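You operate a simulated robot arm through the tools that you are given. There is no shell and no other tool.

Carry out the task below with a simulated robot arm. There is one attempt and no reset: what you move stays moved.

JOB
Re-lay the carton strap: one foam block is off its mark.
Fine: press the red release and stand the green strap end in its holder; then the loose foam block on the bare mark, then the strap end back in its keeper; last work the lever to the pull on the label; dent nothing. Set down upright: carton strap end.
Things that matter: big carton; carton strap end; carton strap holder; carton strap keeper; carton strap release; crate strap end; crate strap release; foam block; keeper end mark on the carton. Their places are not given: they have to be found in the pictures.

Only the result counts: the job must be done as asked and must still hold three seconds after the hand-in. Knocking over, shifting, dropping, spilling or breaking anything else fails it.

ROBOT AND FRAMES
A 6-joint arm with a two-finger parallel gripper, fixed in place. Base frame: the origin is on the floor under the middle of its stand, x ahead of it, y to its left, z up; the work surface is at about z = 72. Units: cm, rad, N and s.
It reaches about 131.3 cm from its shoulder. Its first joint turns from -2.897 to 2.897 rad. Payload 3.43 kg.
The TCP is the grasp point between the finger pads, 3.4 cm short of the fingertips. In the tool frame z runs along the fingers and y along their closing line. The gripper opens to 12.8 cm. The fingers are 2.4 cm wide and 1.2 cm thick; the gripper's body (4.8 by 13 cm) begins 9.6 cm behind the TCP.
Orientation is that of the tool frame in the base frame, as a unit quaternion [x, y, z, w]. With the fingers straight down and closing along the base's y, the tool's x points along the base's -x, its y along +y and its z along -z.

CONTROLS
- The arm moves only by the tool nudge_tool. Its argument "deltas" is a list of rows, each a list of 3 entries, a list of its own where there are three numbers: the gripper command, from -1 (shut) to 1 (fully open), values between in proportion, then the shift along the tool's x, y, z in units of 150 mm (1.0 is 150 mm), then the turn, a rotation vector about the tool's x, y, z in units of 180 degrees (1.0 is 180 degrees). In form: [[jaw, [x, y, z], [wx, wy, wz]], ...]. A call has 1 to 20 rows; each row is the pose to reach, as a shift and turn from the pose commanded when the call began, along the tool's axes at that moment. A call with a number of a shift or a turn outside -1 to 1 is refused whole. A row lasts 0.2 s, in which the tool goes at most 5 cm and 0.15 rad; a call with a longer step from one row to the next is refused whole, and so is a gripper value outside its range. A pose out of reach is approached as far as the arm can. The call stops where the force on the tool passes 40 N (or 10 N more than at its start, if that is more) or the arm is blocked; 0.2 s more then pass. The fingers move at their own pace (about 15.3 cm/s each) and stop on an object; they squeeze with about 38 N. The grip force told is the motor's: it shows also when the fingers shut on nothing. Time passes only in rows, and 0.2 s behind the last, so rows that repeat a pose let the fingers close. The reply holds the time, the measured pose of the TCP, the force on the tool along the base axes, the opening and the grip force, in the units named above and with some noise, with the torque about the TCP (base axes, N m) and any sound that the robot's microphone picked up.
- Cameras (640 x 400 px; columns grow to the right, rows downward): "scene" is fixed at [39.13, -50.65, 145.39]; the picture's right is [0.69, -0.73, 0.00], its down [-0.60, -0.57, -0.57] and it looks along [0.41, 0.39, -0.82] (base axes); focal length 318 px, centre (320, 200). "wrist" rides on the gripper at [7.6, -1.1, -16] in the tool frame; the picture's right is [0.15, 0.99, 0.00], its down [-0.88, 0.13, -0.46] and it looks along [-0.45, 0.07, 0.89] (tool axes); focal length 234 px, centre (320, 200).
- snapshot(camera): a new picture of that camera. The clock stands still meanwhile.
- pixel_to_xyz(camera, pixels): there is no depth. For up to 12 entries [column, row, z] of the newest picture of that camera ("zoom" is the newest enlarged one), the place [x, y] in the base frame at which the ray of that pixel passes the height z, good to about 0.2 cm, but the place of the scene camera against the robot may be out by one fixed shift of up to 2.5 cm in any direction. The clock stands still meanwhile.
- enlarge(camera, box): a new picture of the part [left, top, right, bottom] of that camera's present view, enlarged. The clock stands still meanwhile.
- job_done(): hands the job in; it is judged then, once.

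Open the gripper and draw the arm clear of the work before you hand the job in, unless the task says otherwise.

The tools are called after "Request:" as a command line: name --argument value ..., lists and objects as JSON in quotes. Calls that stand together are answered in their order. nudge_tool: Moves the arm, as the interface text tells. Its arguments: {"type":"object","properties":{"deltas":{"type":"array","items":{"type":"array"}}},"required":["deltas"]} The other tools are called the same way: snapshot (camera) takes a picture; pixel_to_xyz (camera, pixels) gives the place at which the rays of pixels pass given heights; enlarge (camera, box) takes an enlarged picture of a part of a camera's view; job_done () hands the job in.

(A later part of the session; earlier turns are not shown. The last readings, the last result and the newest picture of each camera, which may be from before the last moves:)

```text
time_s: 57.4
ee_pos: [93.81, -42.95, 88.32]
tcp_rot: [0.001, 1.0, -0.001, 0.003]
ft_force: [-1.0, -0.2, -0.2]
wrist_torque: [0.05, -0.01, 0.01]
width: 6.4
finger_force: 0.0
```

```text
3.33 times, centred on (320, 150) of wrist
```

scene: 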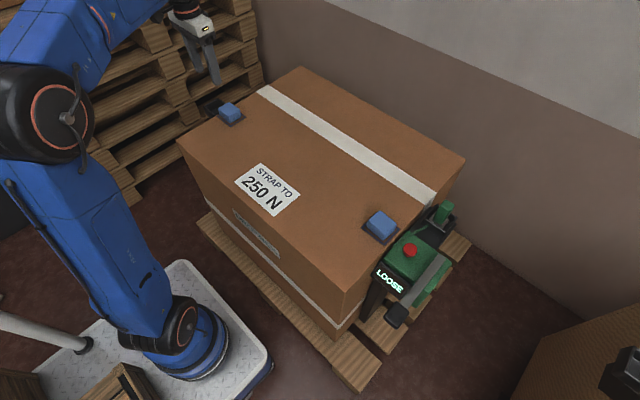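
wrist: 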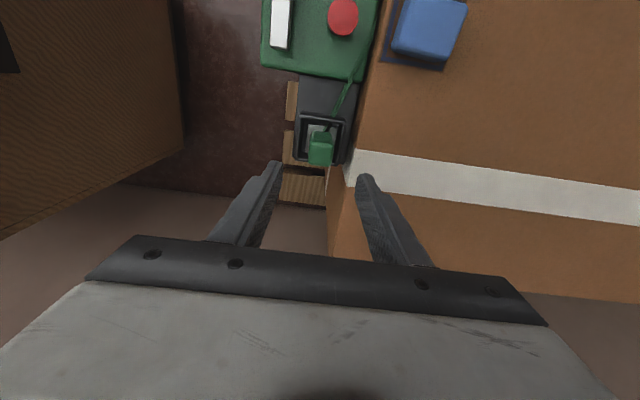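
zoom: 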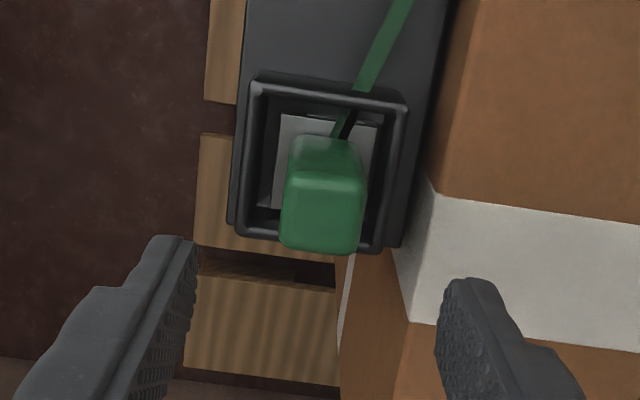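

The grip is between the fingers (zoom (322,215)). I descend to TCP z≈77.0 with a 5.6 cm opening and close.

Request:
nudge_tool --deltas '[[-0.125, [-0.01, 0.005, 0.2], [0, 0, 0]], [-0.125, [-0.01, 0.005, 0.4], [0, 0, 0]], [-0.125, [-0.01, 0.005, 0.58], [0, 0, 0]], [-0.125, [-0.01, 0.005, 0.68], [0, 0, 0]], [-0.125, [-0.01, 0.005, 0.745], [0, 0, 0]], [-0.125, [-0.01, 0.005, 0.745], [0, 0, 0]]]'

Request:
enlarge --camera "wrist" --box '[240, 90, 400, 210]'

```text
time_s: 58.8
ee_pos: [94.07, -42.74, 77.3]
tcp_rot: [0.0, 1.0, -0.001, 0.003]
ft_force: [-0.4, -0.8, 0.0]
wrist_torque: [-0.01, -0.01, 0.0]
width: 5.6
finger_force: 0.0
```

```text
3.33 times, centred on (320, 150) of wrist
```

zoom: 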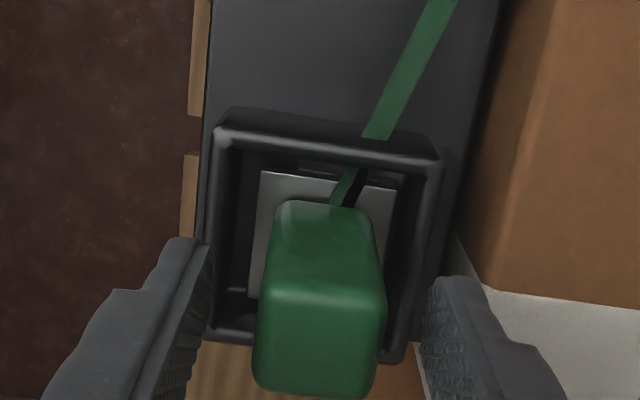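

Well centred. I go 3 mm lower and close the fingers.

Request:
nudge_tool --deltas '[[-0.125, [0, 0, 0.02], [0, 0, 0]], [-0.4, [0, 0, 0.02], [0, 0, 0]], [-1, [0, 0, 0.02], [0, 0, 0]], [-1, [0, 0, 0.02], [0, 0, 0]], [-1, [0, 0, 0.02], [0, 0, 0]]]'

Request:
enlarge --camera "wrist" --box '[240, 90, 400, 210]'

```text
time_s: 60.0
ee_pos: [94.12, -42.91, 76.98]
tcp_rot: [0.0, 1.0, 0.0, 0.003]
ft_force: [0.6, 0.1, -0.4]
wrist_torque: [0.03, 0.02, 0.01]
width: 2.93
finger_force: 37.5
```

```text
3.33 times, centred on (320, 150) of wrist
```

zoom: 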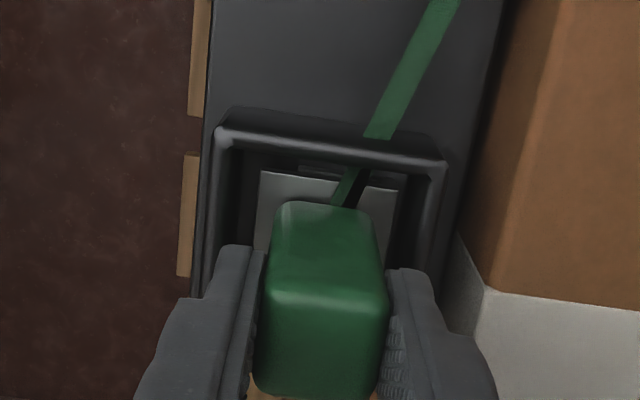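

Gripped (width 2.93). I lift straight up 15 cm.

Request:
nudge_tool --deltas '[[-1, [0, 0, -0.08], [0, 0, 0]], [-1, [0, 0, -0.2], [0, 0, 0]], [-1, [0, 0, -0.4], [0, 0, 0]], [-1, [0, 0, -0.6], [0, 0, 0]], [-1, [0, 0, -0.8], [0, 0, 0]], [-1, [0, 0, -1.0], [0, 0, 0]], [-1, [0, 0, -1.0], [0, 0, 0]]]'

Request:
nudge_tool --deltas '[[-1, [0.18, 0.15, 0], [0, 0, 0]], [-1, [0.36, 0.3, 0], [0, 0, 0]], [-1, [0.54, 0.45, 0], [0, 0, 0]], [-1, [0.72, 0.6, 0], [0, 0, 0]], [-1, [0.92, 0.75, 0], [0, 0, 0]], [-1, [0.92, 0.75, 0], [0, 0, 0]]]'

Request:
snapshot --camera "scene"

```text
time_s: 61.6
ee_pos: [93.96, -42.76, 91.89]
tcp_rot: [0.0, 1.0, 0.0, 0.003]
ft_force: [0.7, -0.2, -2.5]
wrist_torque: [-0.01, 0.0, 0.01]
width: 2.94
finger_force: 38.6
```

```text
time_s: 63.0
ee_pos: [80.17, -31.47, 91.85]
tcp_rot: [0.0, 1.0, -0.001, 0.003]
ft_force: [0.8, 0.8, -1.9]
wrist_torque: [-0.02, 0.05, -0.01]
width: 2.93
finger_force: 37.7
```

```text
taken
```

scene: 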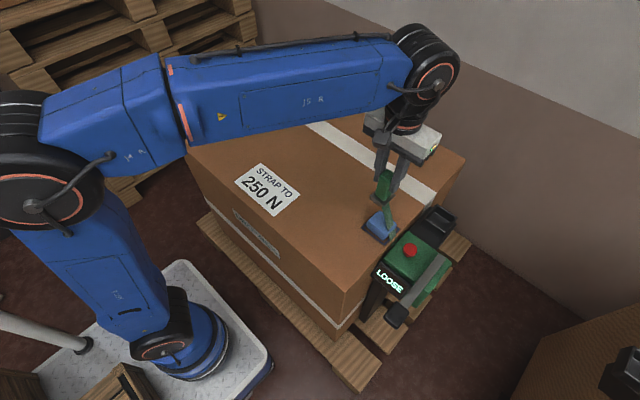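

The strap follows over the near foam block, which stays in place. I carry the end in +y along x≈80.

Request:
nudge_tool --deltas '[[-1, [0, 0.2, 0], [0, 0, 0]], [-1, [0, 0.4, 0], [0, 0, 0]], [-1, [0, 0.6, 0], [0, 0, 0]], [-1, [0, 0.8, 0], [0, 0, 0]], [-1, [0, 1.0, 0], [0, 0, 0]]]'

Request:
nudge_tool --deltas '[[-1, [0, 0.2, 0], [0, 0, 0]], [-1, [0, 0.4, 0], [0, 0, 0]], [-1, [0, 0.6, 0], [0, 0, 0]], [-1, [0, 0.8, 0], [0, 0, 0]], [-1, [0, 1.0, 0], [0, 0, 0]]]'

Request:
nudge_tool --deltas '[[-1, [0, 0.2, 0], [0, 0, 0]], [-1, [0, 0.4, 0], [0, 0, 0]], [-1, [0, 0.6, 0], [0, 0, 0]], [-1, [0, 0.8, 0], [0, 0, 0]], [-1, [0, 1.0, 0], [0, 0, 0]], [-1, [0, 1.0, 0], [0, 0, 0]]]'

Request:
snapshot --camera "scene"

```text
time_s: 64.2
ee_pos: [80.24, -16.66, 91.57]
tcp_rot: [-0.001, 1.0, 0.0, 0.003]
ft_force: [-0.2, -0.2, -1.3]
wrist_torque: [-0.03, 0.0, 0.02]
width: 2.95
finger_force: 38.2
```

```text
time_s: 65.4
ee_pos: [80.37, -1.7, 91.68]
tcp_rot: [0.001, 1.0, -0.001, 0.002]
ft_force: [0.0, -0.1, -1.5]
wrist_torque: [0.02, 0.02, 0.01]
width: 2.94
finger_force: 37.6
```

```text
time_s: 66.8
ee_pos: [80.31, 13.37, 91.81]
tcp_rot: [0.0, 1.0, -0.001, 0.003]
ft_force: [0.2, -0.5, -2.0]
wrist_torque: [0.0, 0.02, 0.01]
width: 2.93
finger_force: 37.8
```

```text
taken
```

scene: 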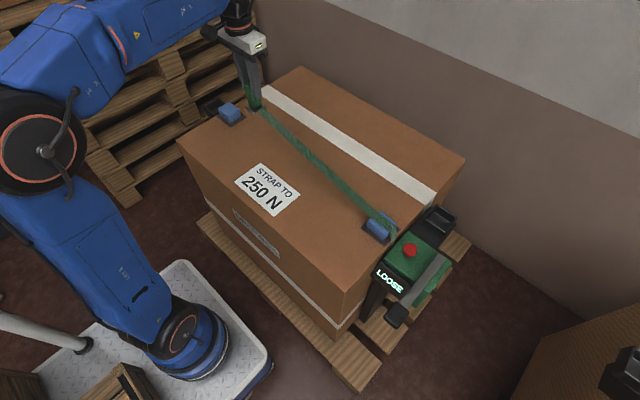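

Good. I continue the last 24 cm to above the keeper at (80.0,37.4).

Request:
nudge_tool --deltas '[[-1, [0, 0.2, 0], [0, 0, 0]], [-1, [0, 0.4, 0], [0, 0, 0]], [-1, [0.01, 0.6, 0], [0, 0, 0]], [-1, [0.015, 0.8, 0], [0, 0, 0]]]'

Request:
nudge_tool --deltas '[[-1, [0, 0.2, 0], [0, 0, 0]], [-1, [0, 0.4, 0], [0, 0, 0]], [-1, [0, 0.6, 0], [0, 0, 0]], [-1, [0, 0.8, 0], [0, 0, 0]], [-1, [0, 0.8, 0.15], [0, 0, 0]], [-1, [0, 0.8, 0.3], [0, 0, 0]], [-1, [0, 0.8, 0.3], [0, 0, 0]]]'

Request:
snapshot --camera "wrist"

Request:
enlarge --camera "wrist" --box '[240, 90, 400, 210]'

Request:
enlarge --camera "scene" --box '[160, 40, 280, 140]'

```text
time_s: 67.8
ee_pos: [80.0, 25.4, 91.75]
tcp_rot: [0.0, 1.0, -0.001, 0.002]
ft_force: [-0.7, -0.1, -1.1]
wrist_torque: [0.0, 0.0, 0.01]
width: 2.96
finger_force: 38.4
```

```text
time_s: 69.4
ee_pos: [80.11, 37.53, 87.14]
tcp_rot: [0.0, 1.0, -0.001, 0.003]
ft_force: [-0.6, 0.2, -2.8]
wrist_torque: [-0.03, -0.02, 0.0]
width: 2.95
finger_force: 38.0
```

```text
taken
```

wrist: 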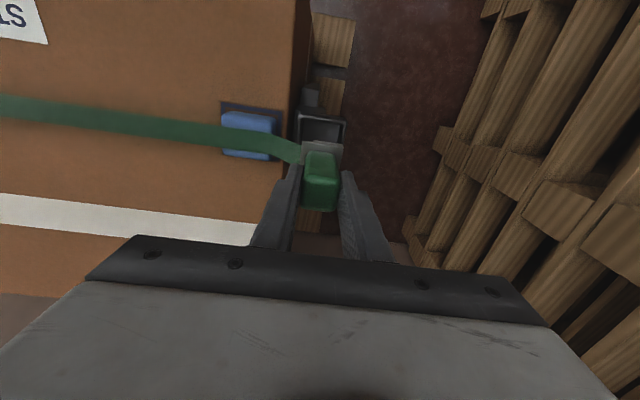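

```text
3.33 times, centred on (320, 150) of wrist
```

zoom: 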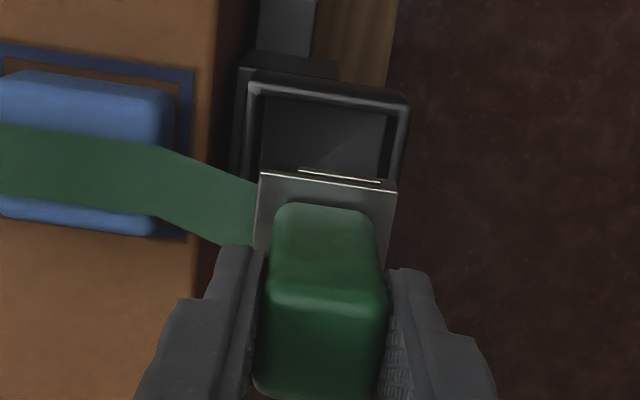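

```text
4.00 times, centred on (220, 90) of scene
```

zoom: 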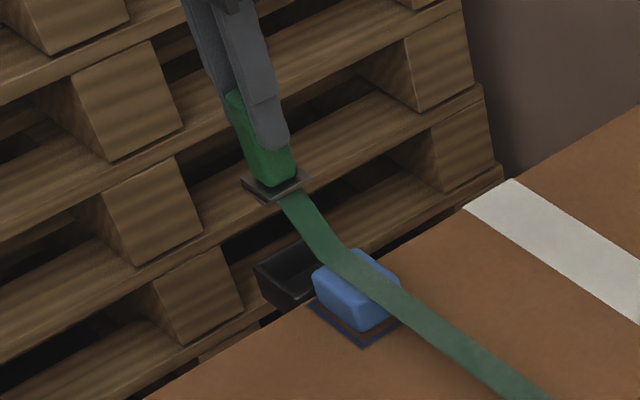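

I check plate versus keeper alignment from this zoom (plate edge (260,172)–(397,186), rim (250,80)–(409,100)).

Request:
enlarge --camera "wrist" --box '[240, 90, 400, 210]'

Request:
pixel_to_xyz --camera "zoom" --pixels '[[259, 172, 80], [398, 186, 80], [250, 82, 71.4], [408, 103, 71.4], [262, 97, 71.4], [390, 113, 71.4]]'

```text
3.33 times, centred on (320, 150) of wrist
```

zoom: 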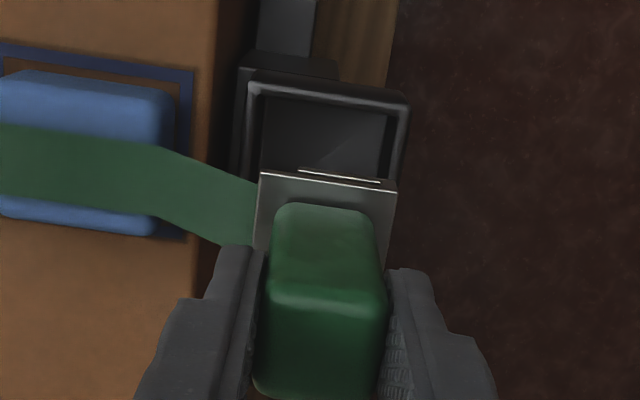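

```text
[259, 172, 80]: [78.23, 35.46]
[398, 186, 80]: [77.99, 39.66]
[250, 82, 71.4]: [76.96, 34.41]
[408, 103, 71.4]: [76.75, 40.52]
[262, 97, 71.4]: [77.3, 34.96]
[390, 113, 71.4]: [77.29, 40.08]
```

Aligned to within 1–2 mm. I lower the strap end into the keeper, slowing at the end.

Request:
nudge_tool --deltas '[[-1, [0.005, -0.005, 0.15], [0, 0, 0]], [-1, [0.005, -0.005, 0.3], [0, 0, 0]], [-1, [0.005, -0.005, 0.42], [0, 0, 0]], [-1, [0.005, -0.005, 0.52], [0, 0, 0]], [-1, [0.005, -0.005, 0.58], [0, 0, 0]], [-1, [0.005, -0.005, 0.62], [0, 0, 0]], [-1, [0.005, -0.005, 0.64], [0, 0, 0]]]'

Request:
enlarge --camera "wrist" --box '[240, 90, 400, 210]'

Request:
enlarge --camera "scene" --box '[160, 40, 280, 140]'

```text
time_s: 71.0
ee_pos: [80.02, 37.46, 77.63]
tcp_rot: [0.0, 1.0, -0.002, 0.003]
ft_force: [0.5, -0.7, -2.5]
wrist_torque: [0.0, 0.0, -0.01]
width: 2.97
finger_force: 37.7
```

```text
3.33 times, centred on (320, 150) of wrist
```

zoom: 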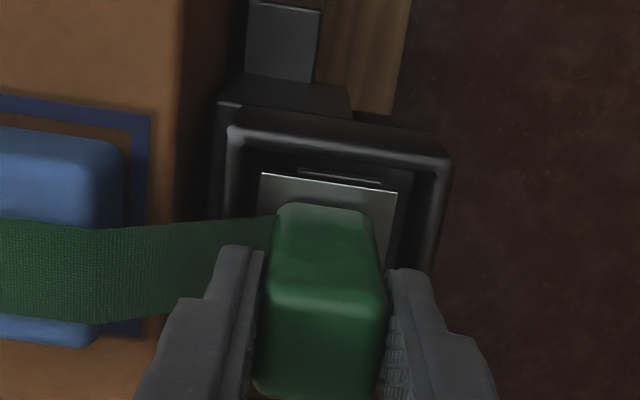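

```text
4.00 times, centred on (220, 90) of scene
```

zoom: 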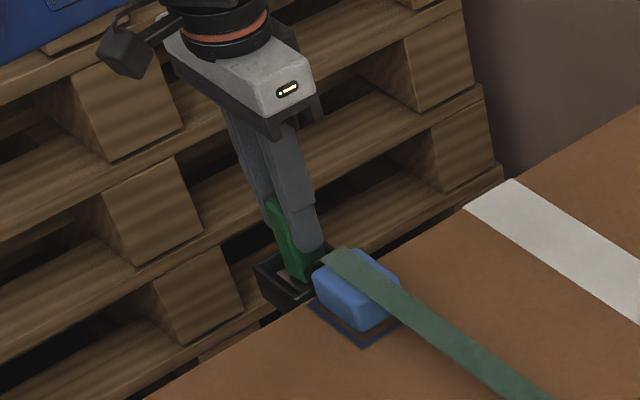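

The plate is within the keeper cup and the strap lies over the block. I lower in ~1.5 mm steps to contact.

Request:
nudge_tool --deltas '[[-1, [0, 0, 0.012], [0, 0, 0]], [-1, [0, 0, 0.024], [0, 0, 0]], [-1, [0, 0, 0.034], [0, 0, 0]], [-1, [0, 0, 0.042], [0, 0, 0]]]'

```text
time_s: 72.0
ee_pos: [80.04, 37.42, 77.04]
tcp_rot: [0.0, 1.0, -0.001, 0.003]
ft_force: [0.5, 0.1, -1.5]
wrist_torque: [0.0, -0.01, 0.0]
width: 2.93
finger_force: 38.3
```

No contact yet at z=77.04. I step down further in 1 mm steps.

Request:
nudge_tool --deltas '[[-1, [0, 0, 0.006], [0, 0, 0]], [-1, [0, 0, 0.012], [0, 0, 0]], [-1, [0, 0, 0.018], [0, 0, 0]]]'

```text
time_s: 72.8
ee_pos: [80.05, 37.39, 76.98]
tcp_rot: [0.0, 1.0, 0.0, 0.003]
ft_force: [-1.0, 1.8, 27.3]
wrist_torque: [0.04, 0.13, 0.0]
width: 2.96
finger_force: 37.8
```

Seated at z≈76.98 (27 N up). I ease off the load and open to 4.7 cm only, keeping clear of the strap.

Request:
nudge_tool --deltas '[[-1, [0, 0, -0.012], [0, 0, 0]], [-1, [0, 0, -0.012], [0, 0, 0]], [-0.5, [0, 0, -0.012], [0, 0, 0]], [-0.27, [0, 0, -0.012], [0, 0, 0]], [-0.27, [0, 0, -0.012], [0, 0, 0]]]'

Request:
enlarge --camera "wrist" --box '[240, 90, 400, 210]'

Request:
enlarge --camera "scene" --box '[160, 40, 280, 140]'

```text
time_s: 74.0
ee_pos: [80.02, 37.42, 77.02]
tcp_rot: [0.0, 1.0, 0.0, 0.003]
ft_force: [-0.2, -0.7, 0.0]
wrist_torque: [-0.02, -0.02, 0.03]
width: 4.64
finger_force: 0.2
```

```text
3.33 times, centred on (320, 150) of wrist
```

zoom: 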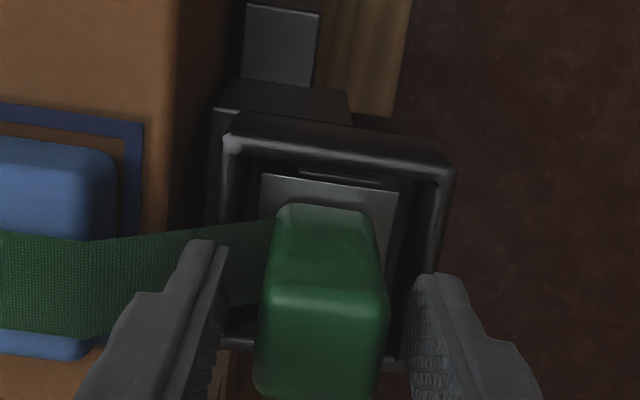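

```text
4.00 times, centred on (220, 90) of scene
```

zoom: 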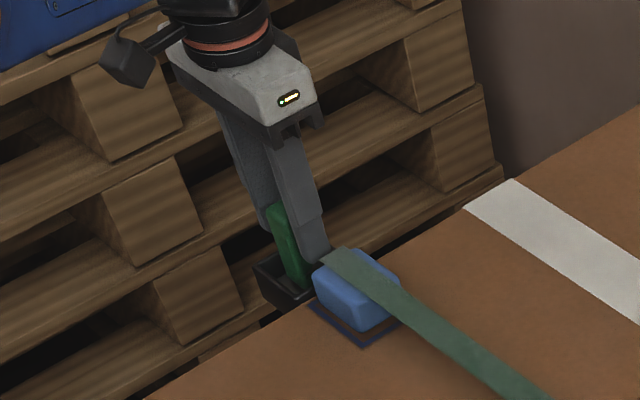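

The strap end stands seated in the keeper. I rise straight up, then look.

Request:
nudge_tool --deltas '[[-0.27, [0, 0, -0.1], [0, 0, 0]], [-0.27, [0, 0, -0.25], [0, 0, 0]], [-0.27, [0, 0, -0.5], [0, 0, 0]], [-0.27, [0, 0, -0.75], [0, 0, 0]], [-0.27, [0, 0, -1.0], [0, 0, 0]], [-0.27, [0, 0, -1.0], [0, 0, 0]]]'

Request:
snapshot --camera "wrist"

Request:
snapshot --camera "scene"

Request:
enlarge --camera "wrist" --box '[220, 80, 380, 200]'

```text
time_s: 75.4
ee_pos: [80.08, 37.18, 92.01]
tcp_rot: [0.0, 1.0, -0.001, 0.003]
ft_force: [-0.7, 0.5, 0.7]
wrist_torque: [0.0, 0.01, -0.01]
width: 4.68
finger_force: 0.0
```

```text
taken
```

wrist: 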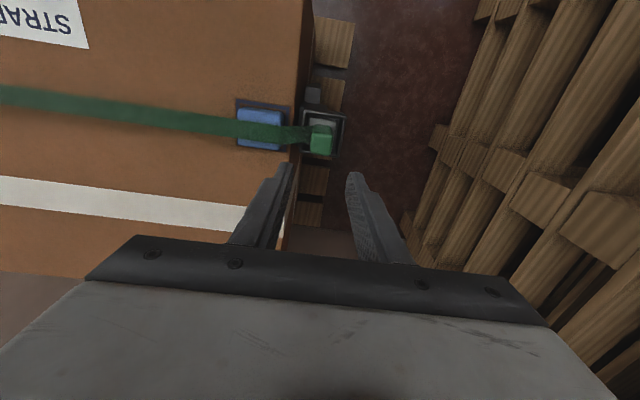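

```text
taken
```

scene: 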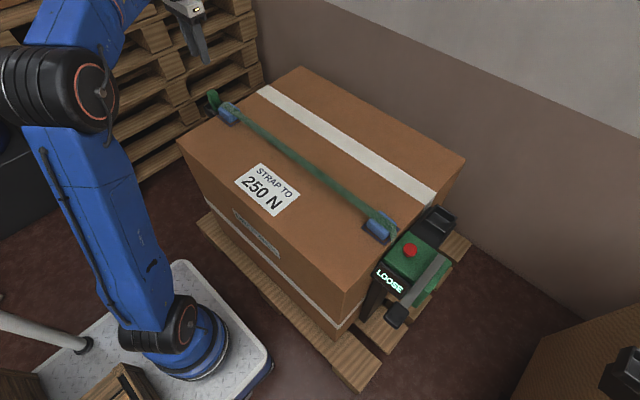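

```text
3.33 times, centred on (300, 140) of wrist
```

zoom: 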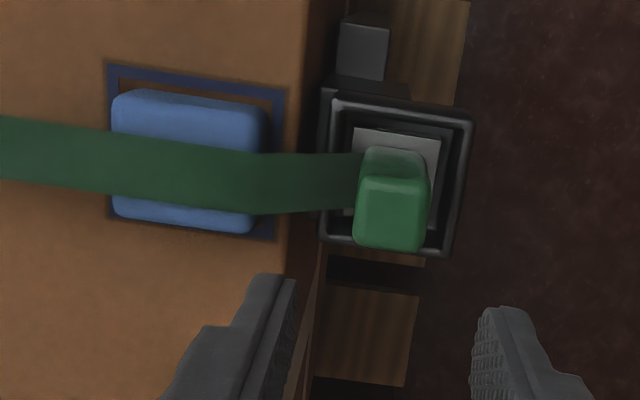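

Strap end, both blocks and strap look right. Next is the lever: I travel back to the ratchet at z≈92 to study it.

Request:
nudge_tool --deltas '[[-0.27, [0.05, -0.25, -0.1], [0, 0, 0]], [-0.27, [0.1, -0.5, -0.2], [0, 0, 0]], [-0.27, [0.15, -0.75, -0.3], [0, 0, 0]], [-0.27, [0.2, -1.0, -0.4], [0, 0, 0]]]'

Request:
nudge_tool --deltas '[[-0.27, [0.05, -0.25, 0], [0, 0, 0]], [-0.27, [0.1, -0.5, 0], [0, 0, 0]], [-0.27, [0.15, -0.75, 0], [0, 0, 0]], [-0.27, [0.2, -1.0, 0], [0, 0, 0]]]'

Request:
nudge_tool --deltas '[[-0.27, [0.05, -0.25, 0], [0, 0, 0]], [-0.27, [0.1, -0.5, 0], [0, 0, 0]], [-0.27, [0.15, -0.75, 0], [0, 0, 0]], [-0.27, [0.2, -1.0, 0], [0, 0, 0]]]'

Request:
nudge_tool --deltas '[[-0.27, [0.05, -0.25, 0], [0, 0, 0]], [-0.27, [0.1, -0.5, 0], [0, 0, 0]], [-0.27, [0.15, -0.75, 0], [0, 0, 0]], [-0.27, [0.2, -1.0, 0], [0, 0, 0]]]'

Request:
nudge_tool --deltas '[[-0.27, [0.05, -0.25, 0], [0, 0, 0]], [-0.27, [0.1, -0.5, 0], [0, 0, 0]], [-0.27, [0.15, -0.75, 0], [0, 0, 0]], [-0.27, [0.2, -0.9, 0], [0, 0, 0]], [-0.27, [0.2, -0.9, 0], [0, 0, 0]]]'

Request:
snapshot --camera "wrist"

Request:
snapshot --camera "scene"

```text
time_s: 76.4
ee_pos: [77.07, 22.31, 97.93]
tcp_rot: [0.0, 1.0, -0.002, 0.002]
ft_force: [0.0, 0.2, -0.4]
wrist_torque: [-0.03, 0.04, -0.01]
width: 4.68
finger_force: 0.2
```

```text
time_s: 77.4
ee_pos: [73.76, 7.25, 97.91]
tcp_rot: [0.0, 1.0, -0.001, 0.002]
ft_force: [0.0, 0.6, -0.9]
wrist_torque: [-0.01, 0.05, 0.01]
width: 4.67
finger_force: 0.0
```

```text
time_s: 78.4
ee_pos: [70.74, -7.74, 97.8]
tcp_rot: [0.0, 1.0, -0.002, 0.003]
ft_force: [0.1, 0.4, -0.3]
wrist_torque: [-0.01, 0.0, -0.03]
width: 4.68
finger_force: 0.1
```

```text
time_s: 79.4
ee_pos: [67.94, -22.48, 97.8]
tcp_rot: [0.0, 1.0, 0.0, 0.002]
ft_force: [-1.6, -0.1, -1.0]
wrist_torque: [-0.01, 0.02, -0.01]
width: 4.66
finger_force: 0.0
```

```text
time_s: 80.6
ee_pos: [64.77, -36.15, 97.91]
tcp_rot: [0.0, 1.0, 0.0, 0.003]
ft_force: [1.0, -0.5, 0.1]
wrist_torque: [-0.01, -0.01, 0.01]
width: 4.67
finger_force: 0.0
```

```text
taken
```

wrist: 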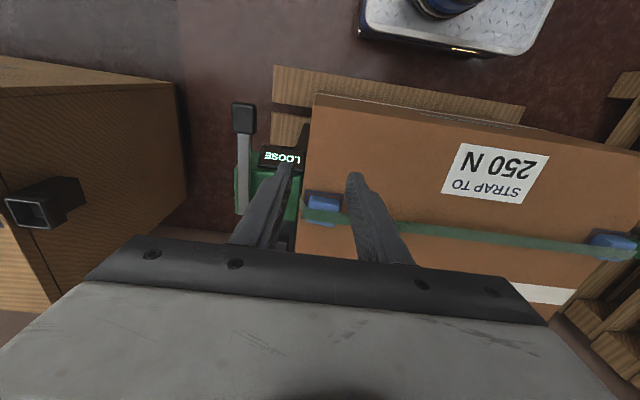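

```text
taken
```

scene: 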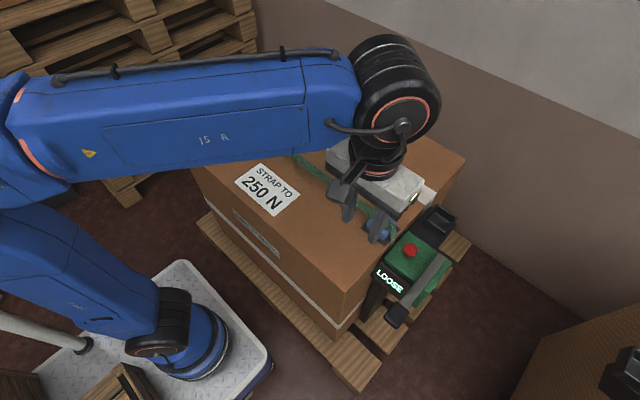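

I enlarge the lever region from both cameras to work out its shape and height.

Request:
enlarge --camera "wrist" --box '[200, 90, 320, 250]'

Request:
enlarge --camera "scene" --box '[360, 220, 470, 340]'

```text
2.50 times, centred on (260, 170) of wrist
```

zoom: 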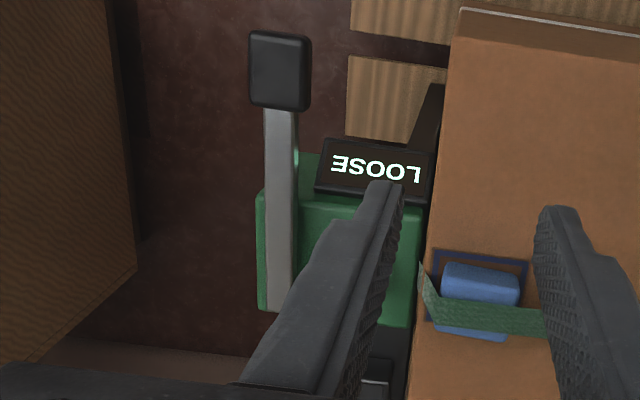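

```text
3.33 times, centred on (415, 280) of scene
```

zoom: 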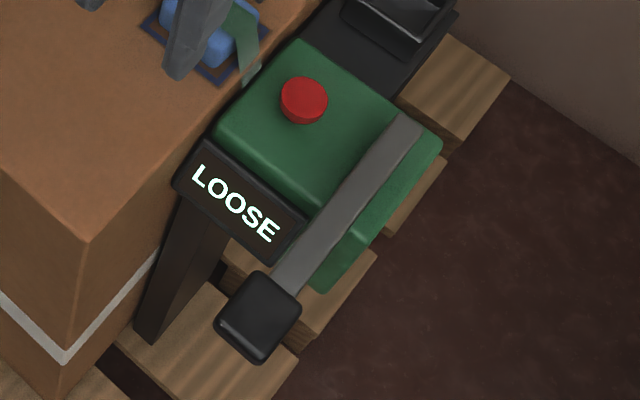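

I query rays for the lever: handle top centre zoom-scene (258,310), pivot end (405,120), and the wrist equivalents next.

Request:
pixel_to_xyz --camera "zoom" --pixels '[[258, 310, 71], [258, 310, 73], [405, 120, 71], [405, 120, 73], [304, 98, 72], [218, 312, 71], [270, 272, 71], [300, 310, 71], [258, 362, 71]]'

Request:
pixel_to_xyz --camera "wrist" --pixels '[[243, 119, 71], [243, 119, 73], [243, 119, 69], [244, 212, 71], [244, 212, 73], [232, 105, 71], [255, 105, 71], [255, 132, 71], [232, 132, 71]]'

Request:
nudge_tool --deltas '[[-0.27, [0.0, -0.25, 0], [0, 0, 0]], [-0.27, [0, -0.5, 0], [0, 0, 0]], [-0.27, [0, -0.75, 0], [0, 0, 0]], [-0.27, [0, -1.0, 0], [0, 0, 0]]]'

Request:
nudge_tool --deltas '[[-0.27, [0.0, -0.25, 0.05], [0, 0, 0]], [-0.27, [0, -0.5, 0.1], [0, 0, 0]], [-0.27, [0, -0.75, 0.1], [0, 0, 0]], [-0.27, [0, -0.9, 0.1], [0, 0, 0]], [-0.27, [0, -0.9, 0.1], [0, 0, 0]]]'

Request:
snapshot --camera "wrist"

```text
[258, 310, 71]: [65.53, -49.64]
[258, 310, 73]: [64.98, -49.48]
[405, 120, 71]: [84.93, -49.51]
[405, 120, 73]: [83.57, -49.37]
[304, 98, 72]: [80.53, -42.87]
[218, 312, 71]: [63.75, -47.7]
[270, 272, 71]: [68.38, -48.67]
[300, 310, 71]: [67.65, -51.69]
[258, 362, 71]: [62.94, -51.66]
```

```text
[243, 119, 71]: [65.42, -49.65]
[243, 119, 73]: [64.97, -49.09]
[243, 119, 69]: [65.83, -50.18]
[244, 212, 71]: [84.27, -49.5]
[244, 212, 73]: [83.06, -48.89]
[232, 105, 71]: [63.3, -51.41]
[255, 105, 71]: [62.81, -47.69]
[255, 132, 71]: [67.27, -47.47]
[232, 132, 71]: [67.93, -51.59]
```

```text
time_s: 81.6
ee_pos: [64.93, -50.99, 98.03]
tcp_rot: [0.0, 1.0, -0.001, 0.002]
ft_force: [0.2, 0.1, -0.1]
wrist_torque: [-0.05, -0.01, 0.04]
width: 4.65
finger_force: 0.1
```

```text
time_s: 82.8
ee_pos: [65.01, -64.56, 96.64]
tcp_rot: [0.0, 1.0, -0.001, 0.002]
ft_force: [-1.4, 0.4, 0.2]
wrist_torque: [0.0, 0.03, -0.03]
width: 4.64
finger_force: 0.2
```

```text
taken
```

wrist: 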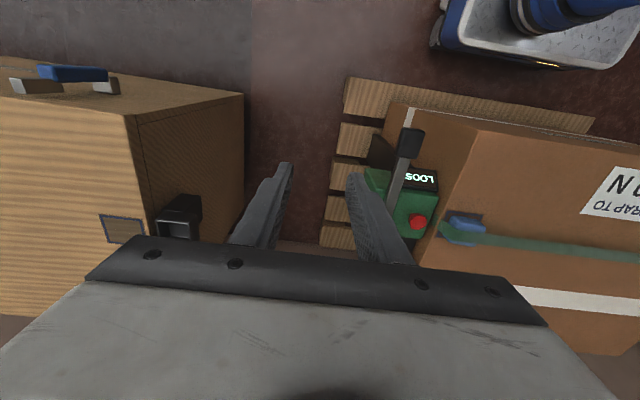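

Seen from the other side, the lever handle is at about (411,143). I enlarge it.

Request:
enlarge --camera "wrist" --box '[350, 110, 460, 250]'

Request:
enlarge --camera "wrist" --box '[380, 115, 450, 195]'

```text
2.86 times, centred on (405, 180) of wrist
```

zoom: 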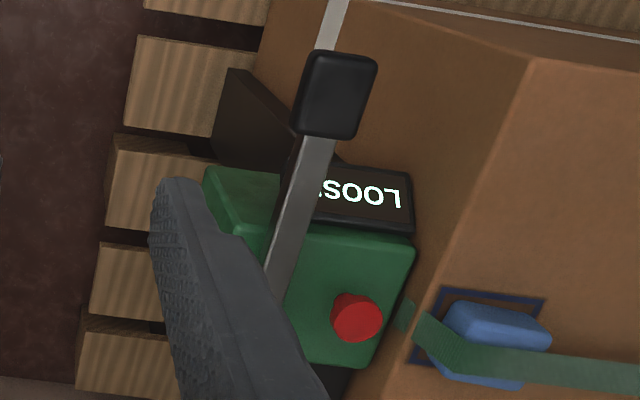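

```text
5.00 times, centred on (415, 155) of wrist
```

zoom: 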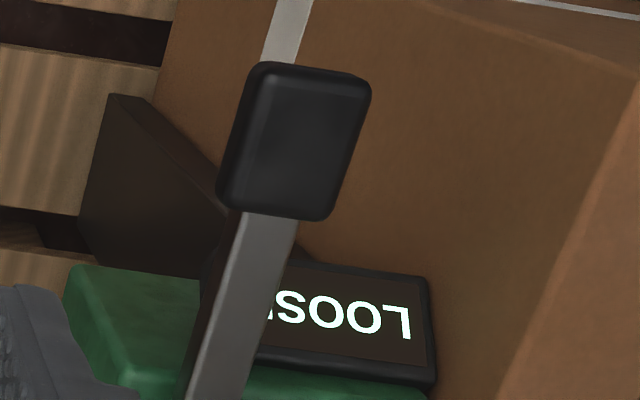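

I query the handle's rays here for triangulation against the previous view.

Request:
pixel_to_xyz --camera "zoom" --pixels '[[300, 140, 71], [300, 140, 73], [300, 140, 75], [265, 65, 73], [370, 80, 73], [325, 218, 73], [222, 198, 73], [268, 225, 72], [268, 225, 74], [215, 390, 72], [215, 390, 74]]'

```text
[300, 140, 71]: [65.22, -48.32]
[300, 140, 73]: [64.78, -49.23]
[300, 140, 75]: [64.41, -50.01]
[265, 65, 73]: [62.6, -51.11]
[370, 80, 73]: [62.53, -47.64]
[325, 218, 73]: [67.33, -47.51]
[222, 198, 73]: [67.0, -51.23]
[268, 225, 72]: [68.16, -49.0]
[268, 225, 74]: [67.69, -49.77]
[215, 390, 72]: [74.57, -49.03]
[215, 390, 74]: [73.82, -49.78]
```

Triangulating gives the handle top at about (64.9,−49.15,72.9), ~4.6 × 3.7 cm, bar lying level at z≈72.3 with its pivot end near x≈83.5. I move above the handle at z≈88 for a closer look.

Request:
nudge_tool --deltas '[[0, [0.0, 0.25, 0.1], [0, 0, 0]], [0, [0, 0.5, 0.2], [0, 0, 0]], [0, [0, 0.75, 0.4], [0, 0, 0]], [0, [0, 1.0, 0.6], [0, 0, 0]], [0, [0, 1.0, 0.6], [0, 0, 0]]]'

Request:
snapshot --camera "wrist"

Request:
enlarge --camera "wrist" --box '[240, 90, 400, 210]'

Request:
enlarge --camera "scene" --box '[360, 220, 470, 340]'

```text
time_s: 84.0
ee_pos: [64.95, -49.38, 87.28]
tcp_rot: [-0.001, 1.0, -0.001, 0.002]
ft_force: [0.7, 1.5, -0.9]
wrist_torque: [0.01, 0.0, -0.01]
width: 6.41
finger_force: 0.0
```

```text
taken
```

wrist: 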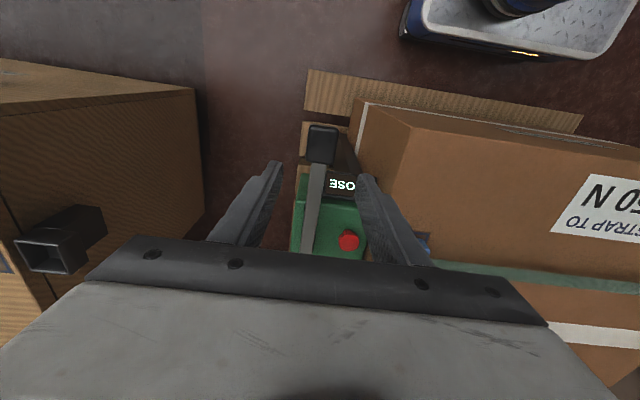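

```text
3.33 times, centred on (320, 150) of wrist
```

zoom: 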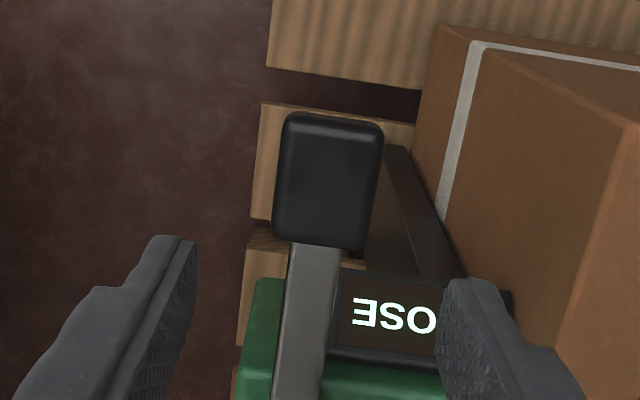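

```text
3.33 times, centred on (415, 280) of scene
```

zoom: 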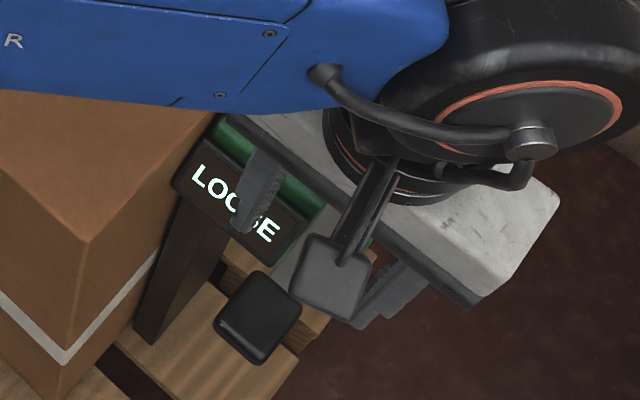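

I check the handle centre from this almost-overhead view (zoom handle 275–383 × 113–247).

Request:
pixel_to_xyz --camera "wrist" --pixels '[[322, 144, 72.9], [322, 144, 71.9], [319, 170, 72.3], [308, 250, 72.3]]'

Request:
enlarge --camera "wrist" --box '[280, 110, 360, 260]'

```text
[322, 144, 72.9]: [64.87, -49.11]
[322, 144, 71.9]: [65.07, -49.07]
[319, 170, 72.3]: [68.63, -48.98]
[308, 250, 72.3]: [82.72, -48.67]
```

```text
2.67 times, centred on (320, 185) of wrist
```

zoom: 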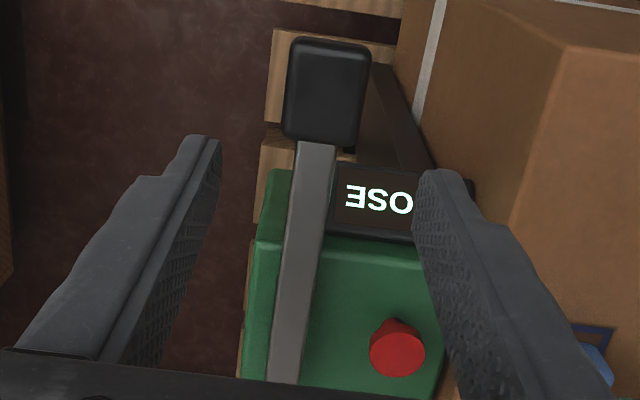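

Handle centre confirmed at (64.9,−49.1). I descend with fingers straddling it, stopping at z≈72.3.

Request:
nudge_tool --deltas '[[-0.06, [0, 0.019, 0.25], [0, 0, 0]], [-0.06, [0, 0.019, 0.5], [0, 0, 0]], [-0.06, [0, 0.019, 0.7], [0, 0, 0]], [-0.06, [0, 0.019, 0.85], [0, 0, 0]], [-0.06, [0, 0.019, 0.93], [0, 0, 0]], [-0.06, [0, 0.019, 1.0], [0, 0, 0]], [-0.06, [0, 0.019, 1.0], [0, 0, 0]]]'

Request:
snapshot --camera "wrist"

Request:
enlarge --camera "scene" --box '[350, 220, 470, 340]'

```text
time_s: 85.6
ee_pos: [64.94, -49.3, 72.37]
tcp_rot: [0.0, 1.0, -0.001, 0.003]
ft_force: [0.4, -0.1, 0.1]
wrist_torque: [0.0, -0.01, 0.0]
width: 6.01
finger_force: 0.0
```

```text
taken
```

wrist: 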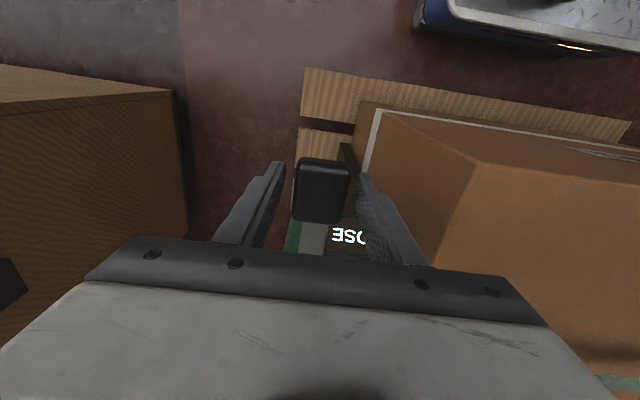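

```text
3.33 times, centred on (410, 280) of scene
```

zoom: 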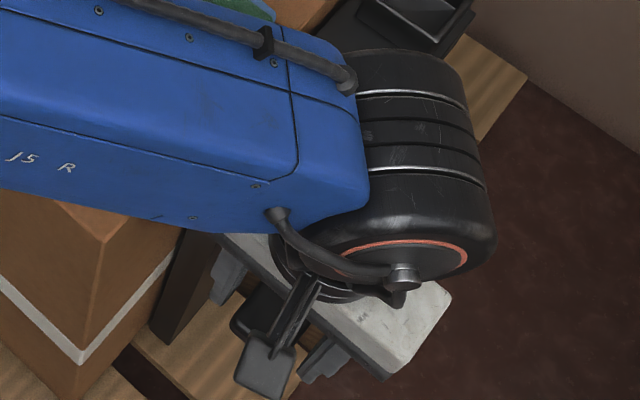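

The handle lies between the fingers. I go 5 mm lower and close on it.

Request:
nudge_tool --deltas '[[-0.06, [0, 0.01, 0.03], [0, 0, 0]], [-0.2, [0, 0.01, 0.03], [0, 0, 0]], [-0.5, [0, 0.01, 0.03], [0, 0, 0]], [-1, [0, 0.01, 0.03], [0, 0, 0]], [-1, [0, 0.01, 0.03], [0, 0, 0]]]'

Request:
snapshot --camera "wrist"

```text
time_s: 86.8
ee_pos: [65.14, -49.21, 72.0]
tcp_rot: [-0.001, 1.0, -0.001, 0.002]
ft_force: [0.7, -10.6, -1.2]
wrist_torque: [-0.22, 0.05, 0.11]
width: 3.97
finger_force: 45.4
```

```text
taken
```

wrist: 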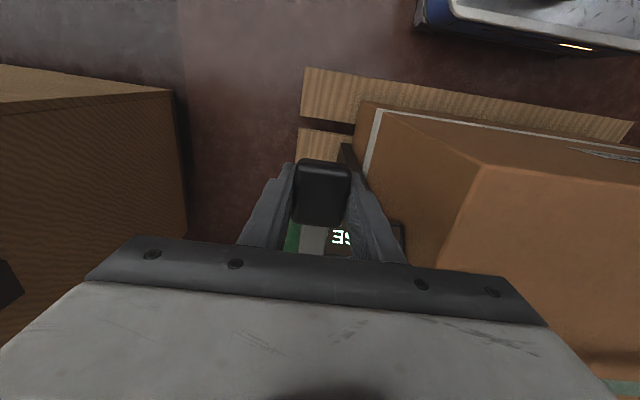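

Handle gripped (width 3.97) with a −10.6 N side force, so I shift y back ~1.5 mm and try a small lift of 1 cm with matching rotation to feel how the lever moves.

Request:
nudge_tool --deltas '[[-1, [0, -0.012, 0], [0, 0, 0]], [-1, [0, -0.012, 0], [0, 0, 0]], [-1, [0, -0.012, -0.02], [0, 0.006, 0]], [-1, [0, -0.012, -0.045], [0, 0.012, 0]], [-1, [0, -0.012, -0.067], [0, 0.018, 0]], [-1, [0, -0.012, -0.067], [0, 0.018, 0]]]'

Request:
snapshot --camera "scene"

Request:
snapshot --camera "wrist"

```text
time_s: 88.2
ee_pos: [65.12, -49.16, 72.92]
tcp_rot: [0.0, 1.0, 0.002, -0.026]
ft_force: [8.1, 6.6, -9.9]
wrist_torque: [-0.21, -1.25, 0.12]
width: 3.98
finger_force: 45.2
stopped in row 6: the force on the tool passed its limit at 40 N (the readings are from after the stop); the commanded pose is now the measured one
```

```text
taken
```

scene: 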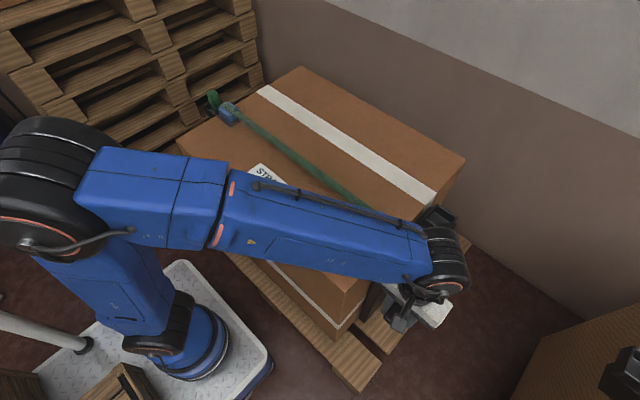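

```text
taken
```

wrist: 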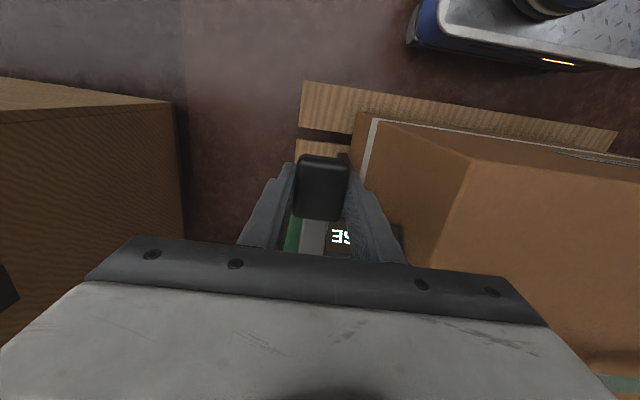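

The force limit was hit after ~0.9 cm of rise. I enlarge to see whether the handle moved with the fingers or the pads slid.

Request:
enlarge --camera "wrist" --box '[250, 130, 400, 260]'

Request:
enlarge --camera "scene" --box '[370, 230, 490, 340]'

```text
3.08 times, centred on (325, 195) of wrist
```

zoom: 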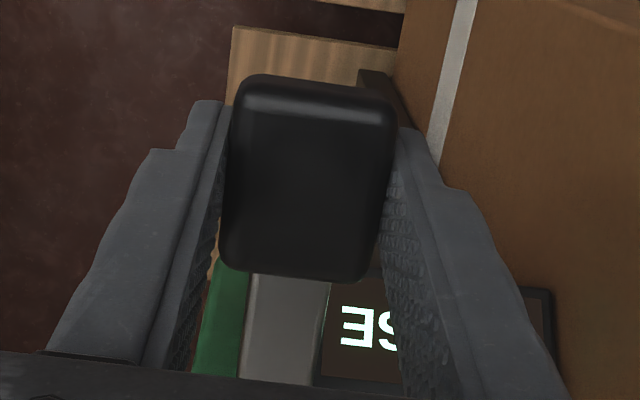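

```text
3.64 times, centred on (430, 285) of scene
```

zoom: 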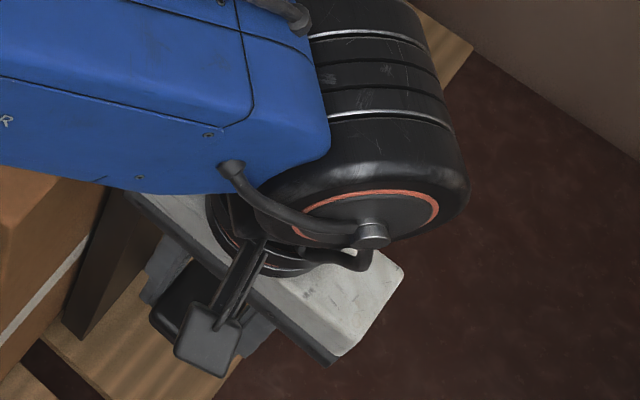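

I query the handle's front and back edges to see if it has risen.

Request:
pixel_to_xyz --camera "zoom" --pixels '[[316, 110, 72.9], [316, 110, 73.8], [300, 278, 72.9], [300, 278, 73.8], [237, 180, 72.9], [388, 190, 72.9], [237, 180, 73.8], [388, 190, 73.8], [325, 80, 70.9], [325, 80, 71.8]]'

```text
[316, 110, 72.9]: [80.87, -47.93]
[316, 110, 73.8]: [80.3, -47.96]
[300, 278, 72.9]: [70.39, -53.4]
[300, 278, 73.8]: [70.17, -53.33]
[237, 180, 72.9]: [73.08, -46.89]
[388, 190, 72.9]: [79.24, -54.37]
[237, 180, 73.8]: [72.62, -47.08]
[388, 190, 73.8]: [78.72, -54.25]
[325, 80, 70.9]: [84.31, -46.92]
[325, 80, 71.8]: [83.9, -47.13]
```

That used the scene zoom; I re-take the wrist zoom and query it.

Request:
enlarge --camera "wrist" --box '[250, 130, 400, 260]'

Request:
pixel_to_xyz --camera "zoom" --pixels '[[316, 110, 72.9], [316, 110, 73.8], [300, 278, 72.9], [300, 278, 73.8], [237, 180, 72.9], [388, 190, 72.9], [237, 180, 73.8], [388, 190, 73.8], [325, 80, 70.9], [325, 80, 71.8]]'

```text
3.08 times, centred on (325, 195) of wrist
```

zoom: 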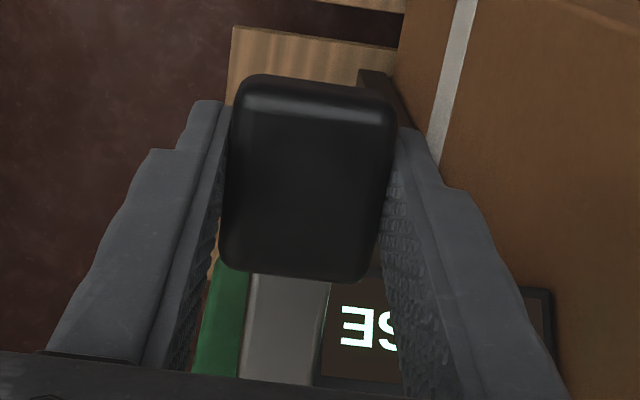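

```text
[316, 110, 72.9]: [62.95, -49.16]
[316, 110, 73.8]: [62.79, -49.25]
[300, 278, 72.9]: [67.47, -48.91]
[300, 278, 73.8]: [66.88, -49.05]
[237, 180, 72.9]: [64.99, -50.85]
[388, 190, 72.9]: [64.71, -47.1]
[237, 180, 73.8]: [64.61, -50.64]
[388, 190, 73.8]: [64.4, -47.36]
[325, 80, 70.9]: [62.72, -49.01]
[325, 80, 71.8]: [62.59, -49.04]
```

The handle's size in view says it stayed at z≈72.9 top, so the pads slid: the lever doesn't lift under ~40 N. I undo the rotation, return, and feel whether it goes downward instead.

Request:
nudge_tool --deltas '[[-1, [0, 0, 0.02], [0, -0.008, 0]], [-1, [0, 0, 0.04], [0, -0.016, 0]], [-1, [0, 0, 0.06], [0, -0.016, 0]], [-1, [0, 0, 0.08], [0, -0.016, 0]], [-1, [0, 0, 0.1], [0, -0.016, 0]], [-1, [0, 0, 0.12], [0, -0.016, 0]]]'

Request:
snapshot --camera "wrist"

Request:
enlarge --camera "wrist" --box '[250, 130, 400, 260]'

```text
time_s: 89.6
ee_pos: [65.1, -49.25, 71.26]
tcp_rot: [0.0, 1.0, 0.0, -0.001]
ft_force: [6.9, 8.3, 11.1]
wrist_torque: [0.05, -1.34, 0.07]
width: 3.98
finger_force: 44.8
```

```text
taken
```

wrist: 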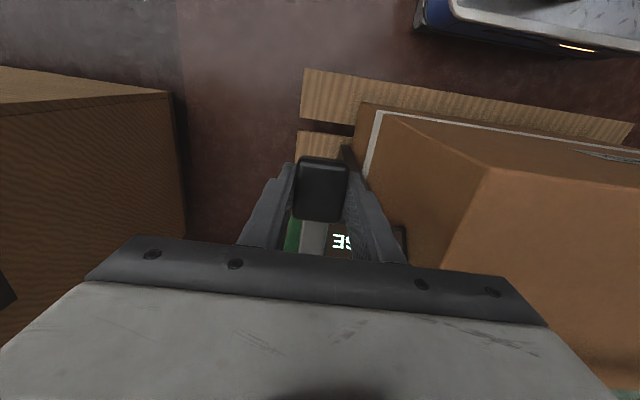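

```text
3.08 times, centred on (325, 195) of wrist
```

zoom: 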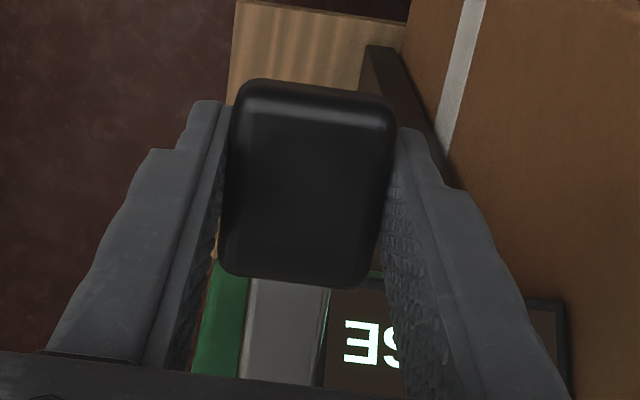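

The handle now moved down with the gripper (it stays put in view while the background shifts, +11 N resisting), so the working stroke is downward. I query how far it has gone.

Request:
pixel_to_xyz --camera "zoom" --pixels '[[316, 112, 71], [316, 112, 72], [316, 112, 72.9], [300, 285, 71], [300, 285, 72], [300, 285, 72.9], [237, 185, 71], [388, 195, 71], [237, 185, 72], [388, 195, 72], [237, 185, 72.9], [388, 195, 72.9]]'

```text
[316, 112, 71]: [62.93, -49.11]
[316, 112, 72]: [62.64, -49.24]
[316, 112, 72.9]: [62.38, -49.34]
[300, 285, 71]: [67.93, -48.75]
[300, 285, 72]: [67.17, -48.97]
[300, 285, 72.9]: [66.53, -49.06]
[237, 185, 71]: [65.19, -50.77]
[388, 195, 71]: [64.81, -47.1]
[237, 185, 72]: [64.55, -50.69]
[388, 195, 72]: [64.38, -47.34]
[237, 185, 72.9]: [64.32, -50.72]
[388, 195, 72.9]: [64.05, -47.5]
```

The handle top is now at ≈71.2, down ~1.7 cm, moving with the grip. I continue the downward arc gently (about 2.7 cm more, with matching rotation) and listen for clicks.

Request:
nudge_tool --deltas '[[-1, [-0.003, 0, 0.03], [0, -0.008, 0]], [-1, [-0.0069, 0, 0.0595], [0, -0.0159, 0]], [-1, [-0.0115, 0, 0.089], [0, -0.0239, 0]], [-1, [-0.0167, 0, 0.1188], [0, -0.0318, 0]], [-1, [-0.023, 0, 0.148], [0, -0.0398, 0]], [-1, [-0.0295, 0, 0.1774], [0, -0.0477, 0]]]'

Request:
enlarge --camera "wrist" --box '[250, 130, 420, 270]'

Request:
enlarge --camera "scene" --box '[350, 220, 470, 340]'

```text
time_s: 91.0
ee_pos: [65.36, -49.29, 68.56]
tcp_rot: [0.0, 0.997, 0.001, 0.073]
ft_force: [-0.1, -3.7, -1.2]
wrist_torque: [-0.85, 0.74, 0.44]
width: 3.93
finger_force: 45.0
```

```text
2.86 times, centred on (335, 200) of wrist
```

zoom: 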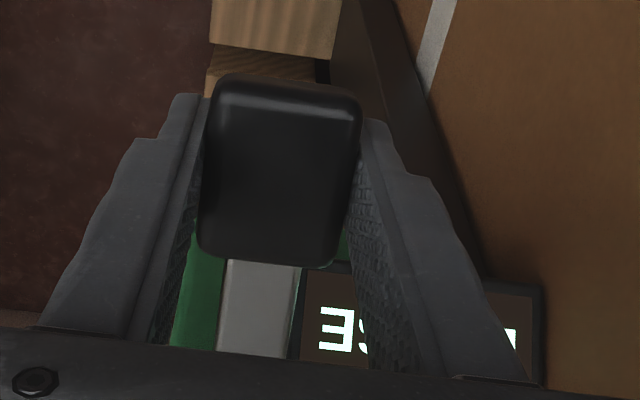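

```text
3.33 times, centred on (410, 280) of scene
```

zoom: 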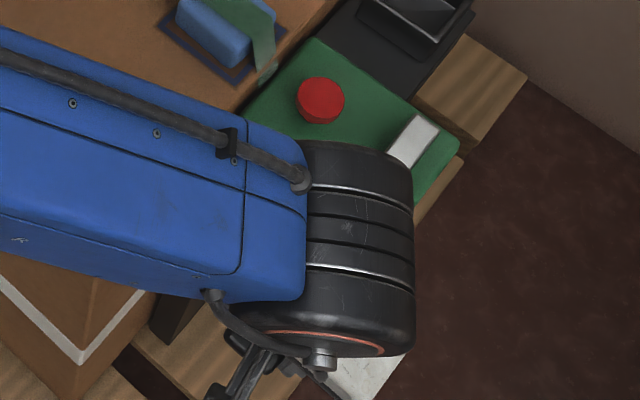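

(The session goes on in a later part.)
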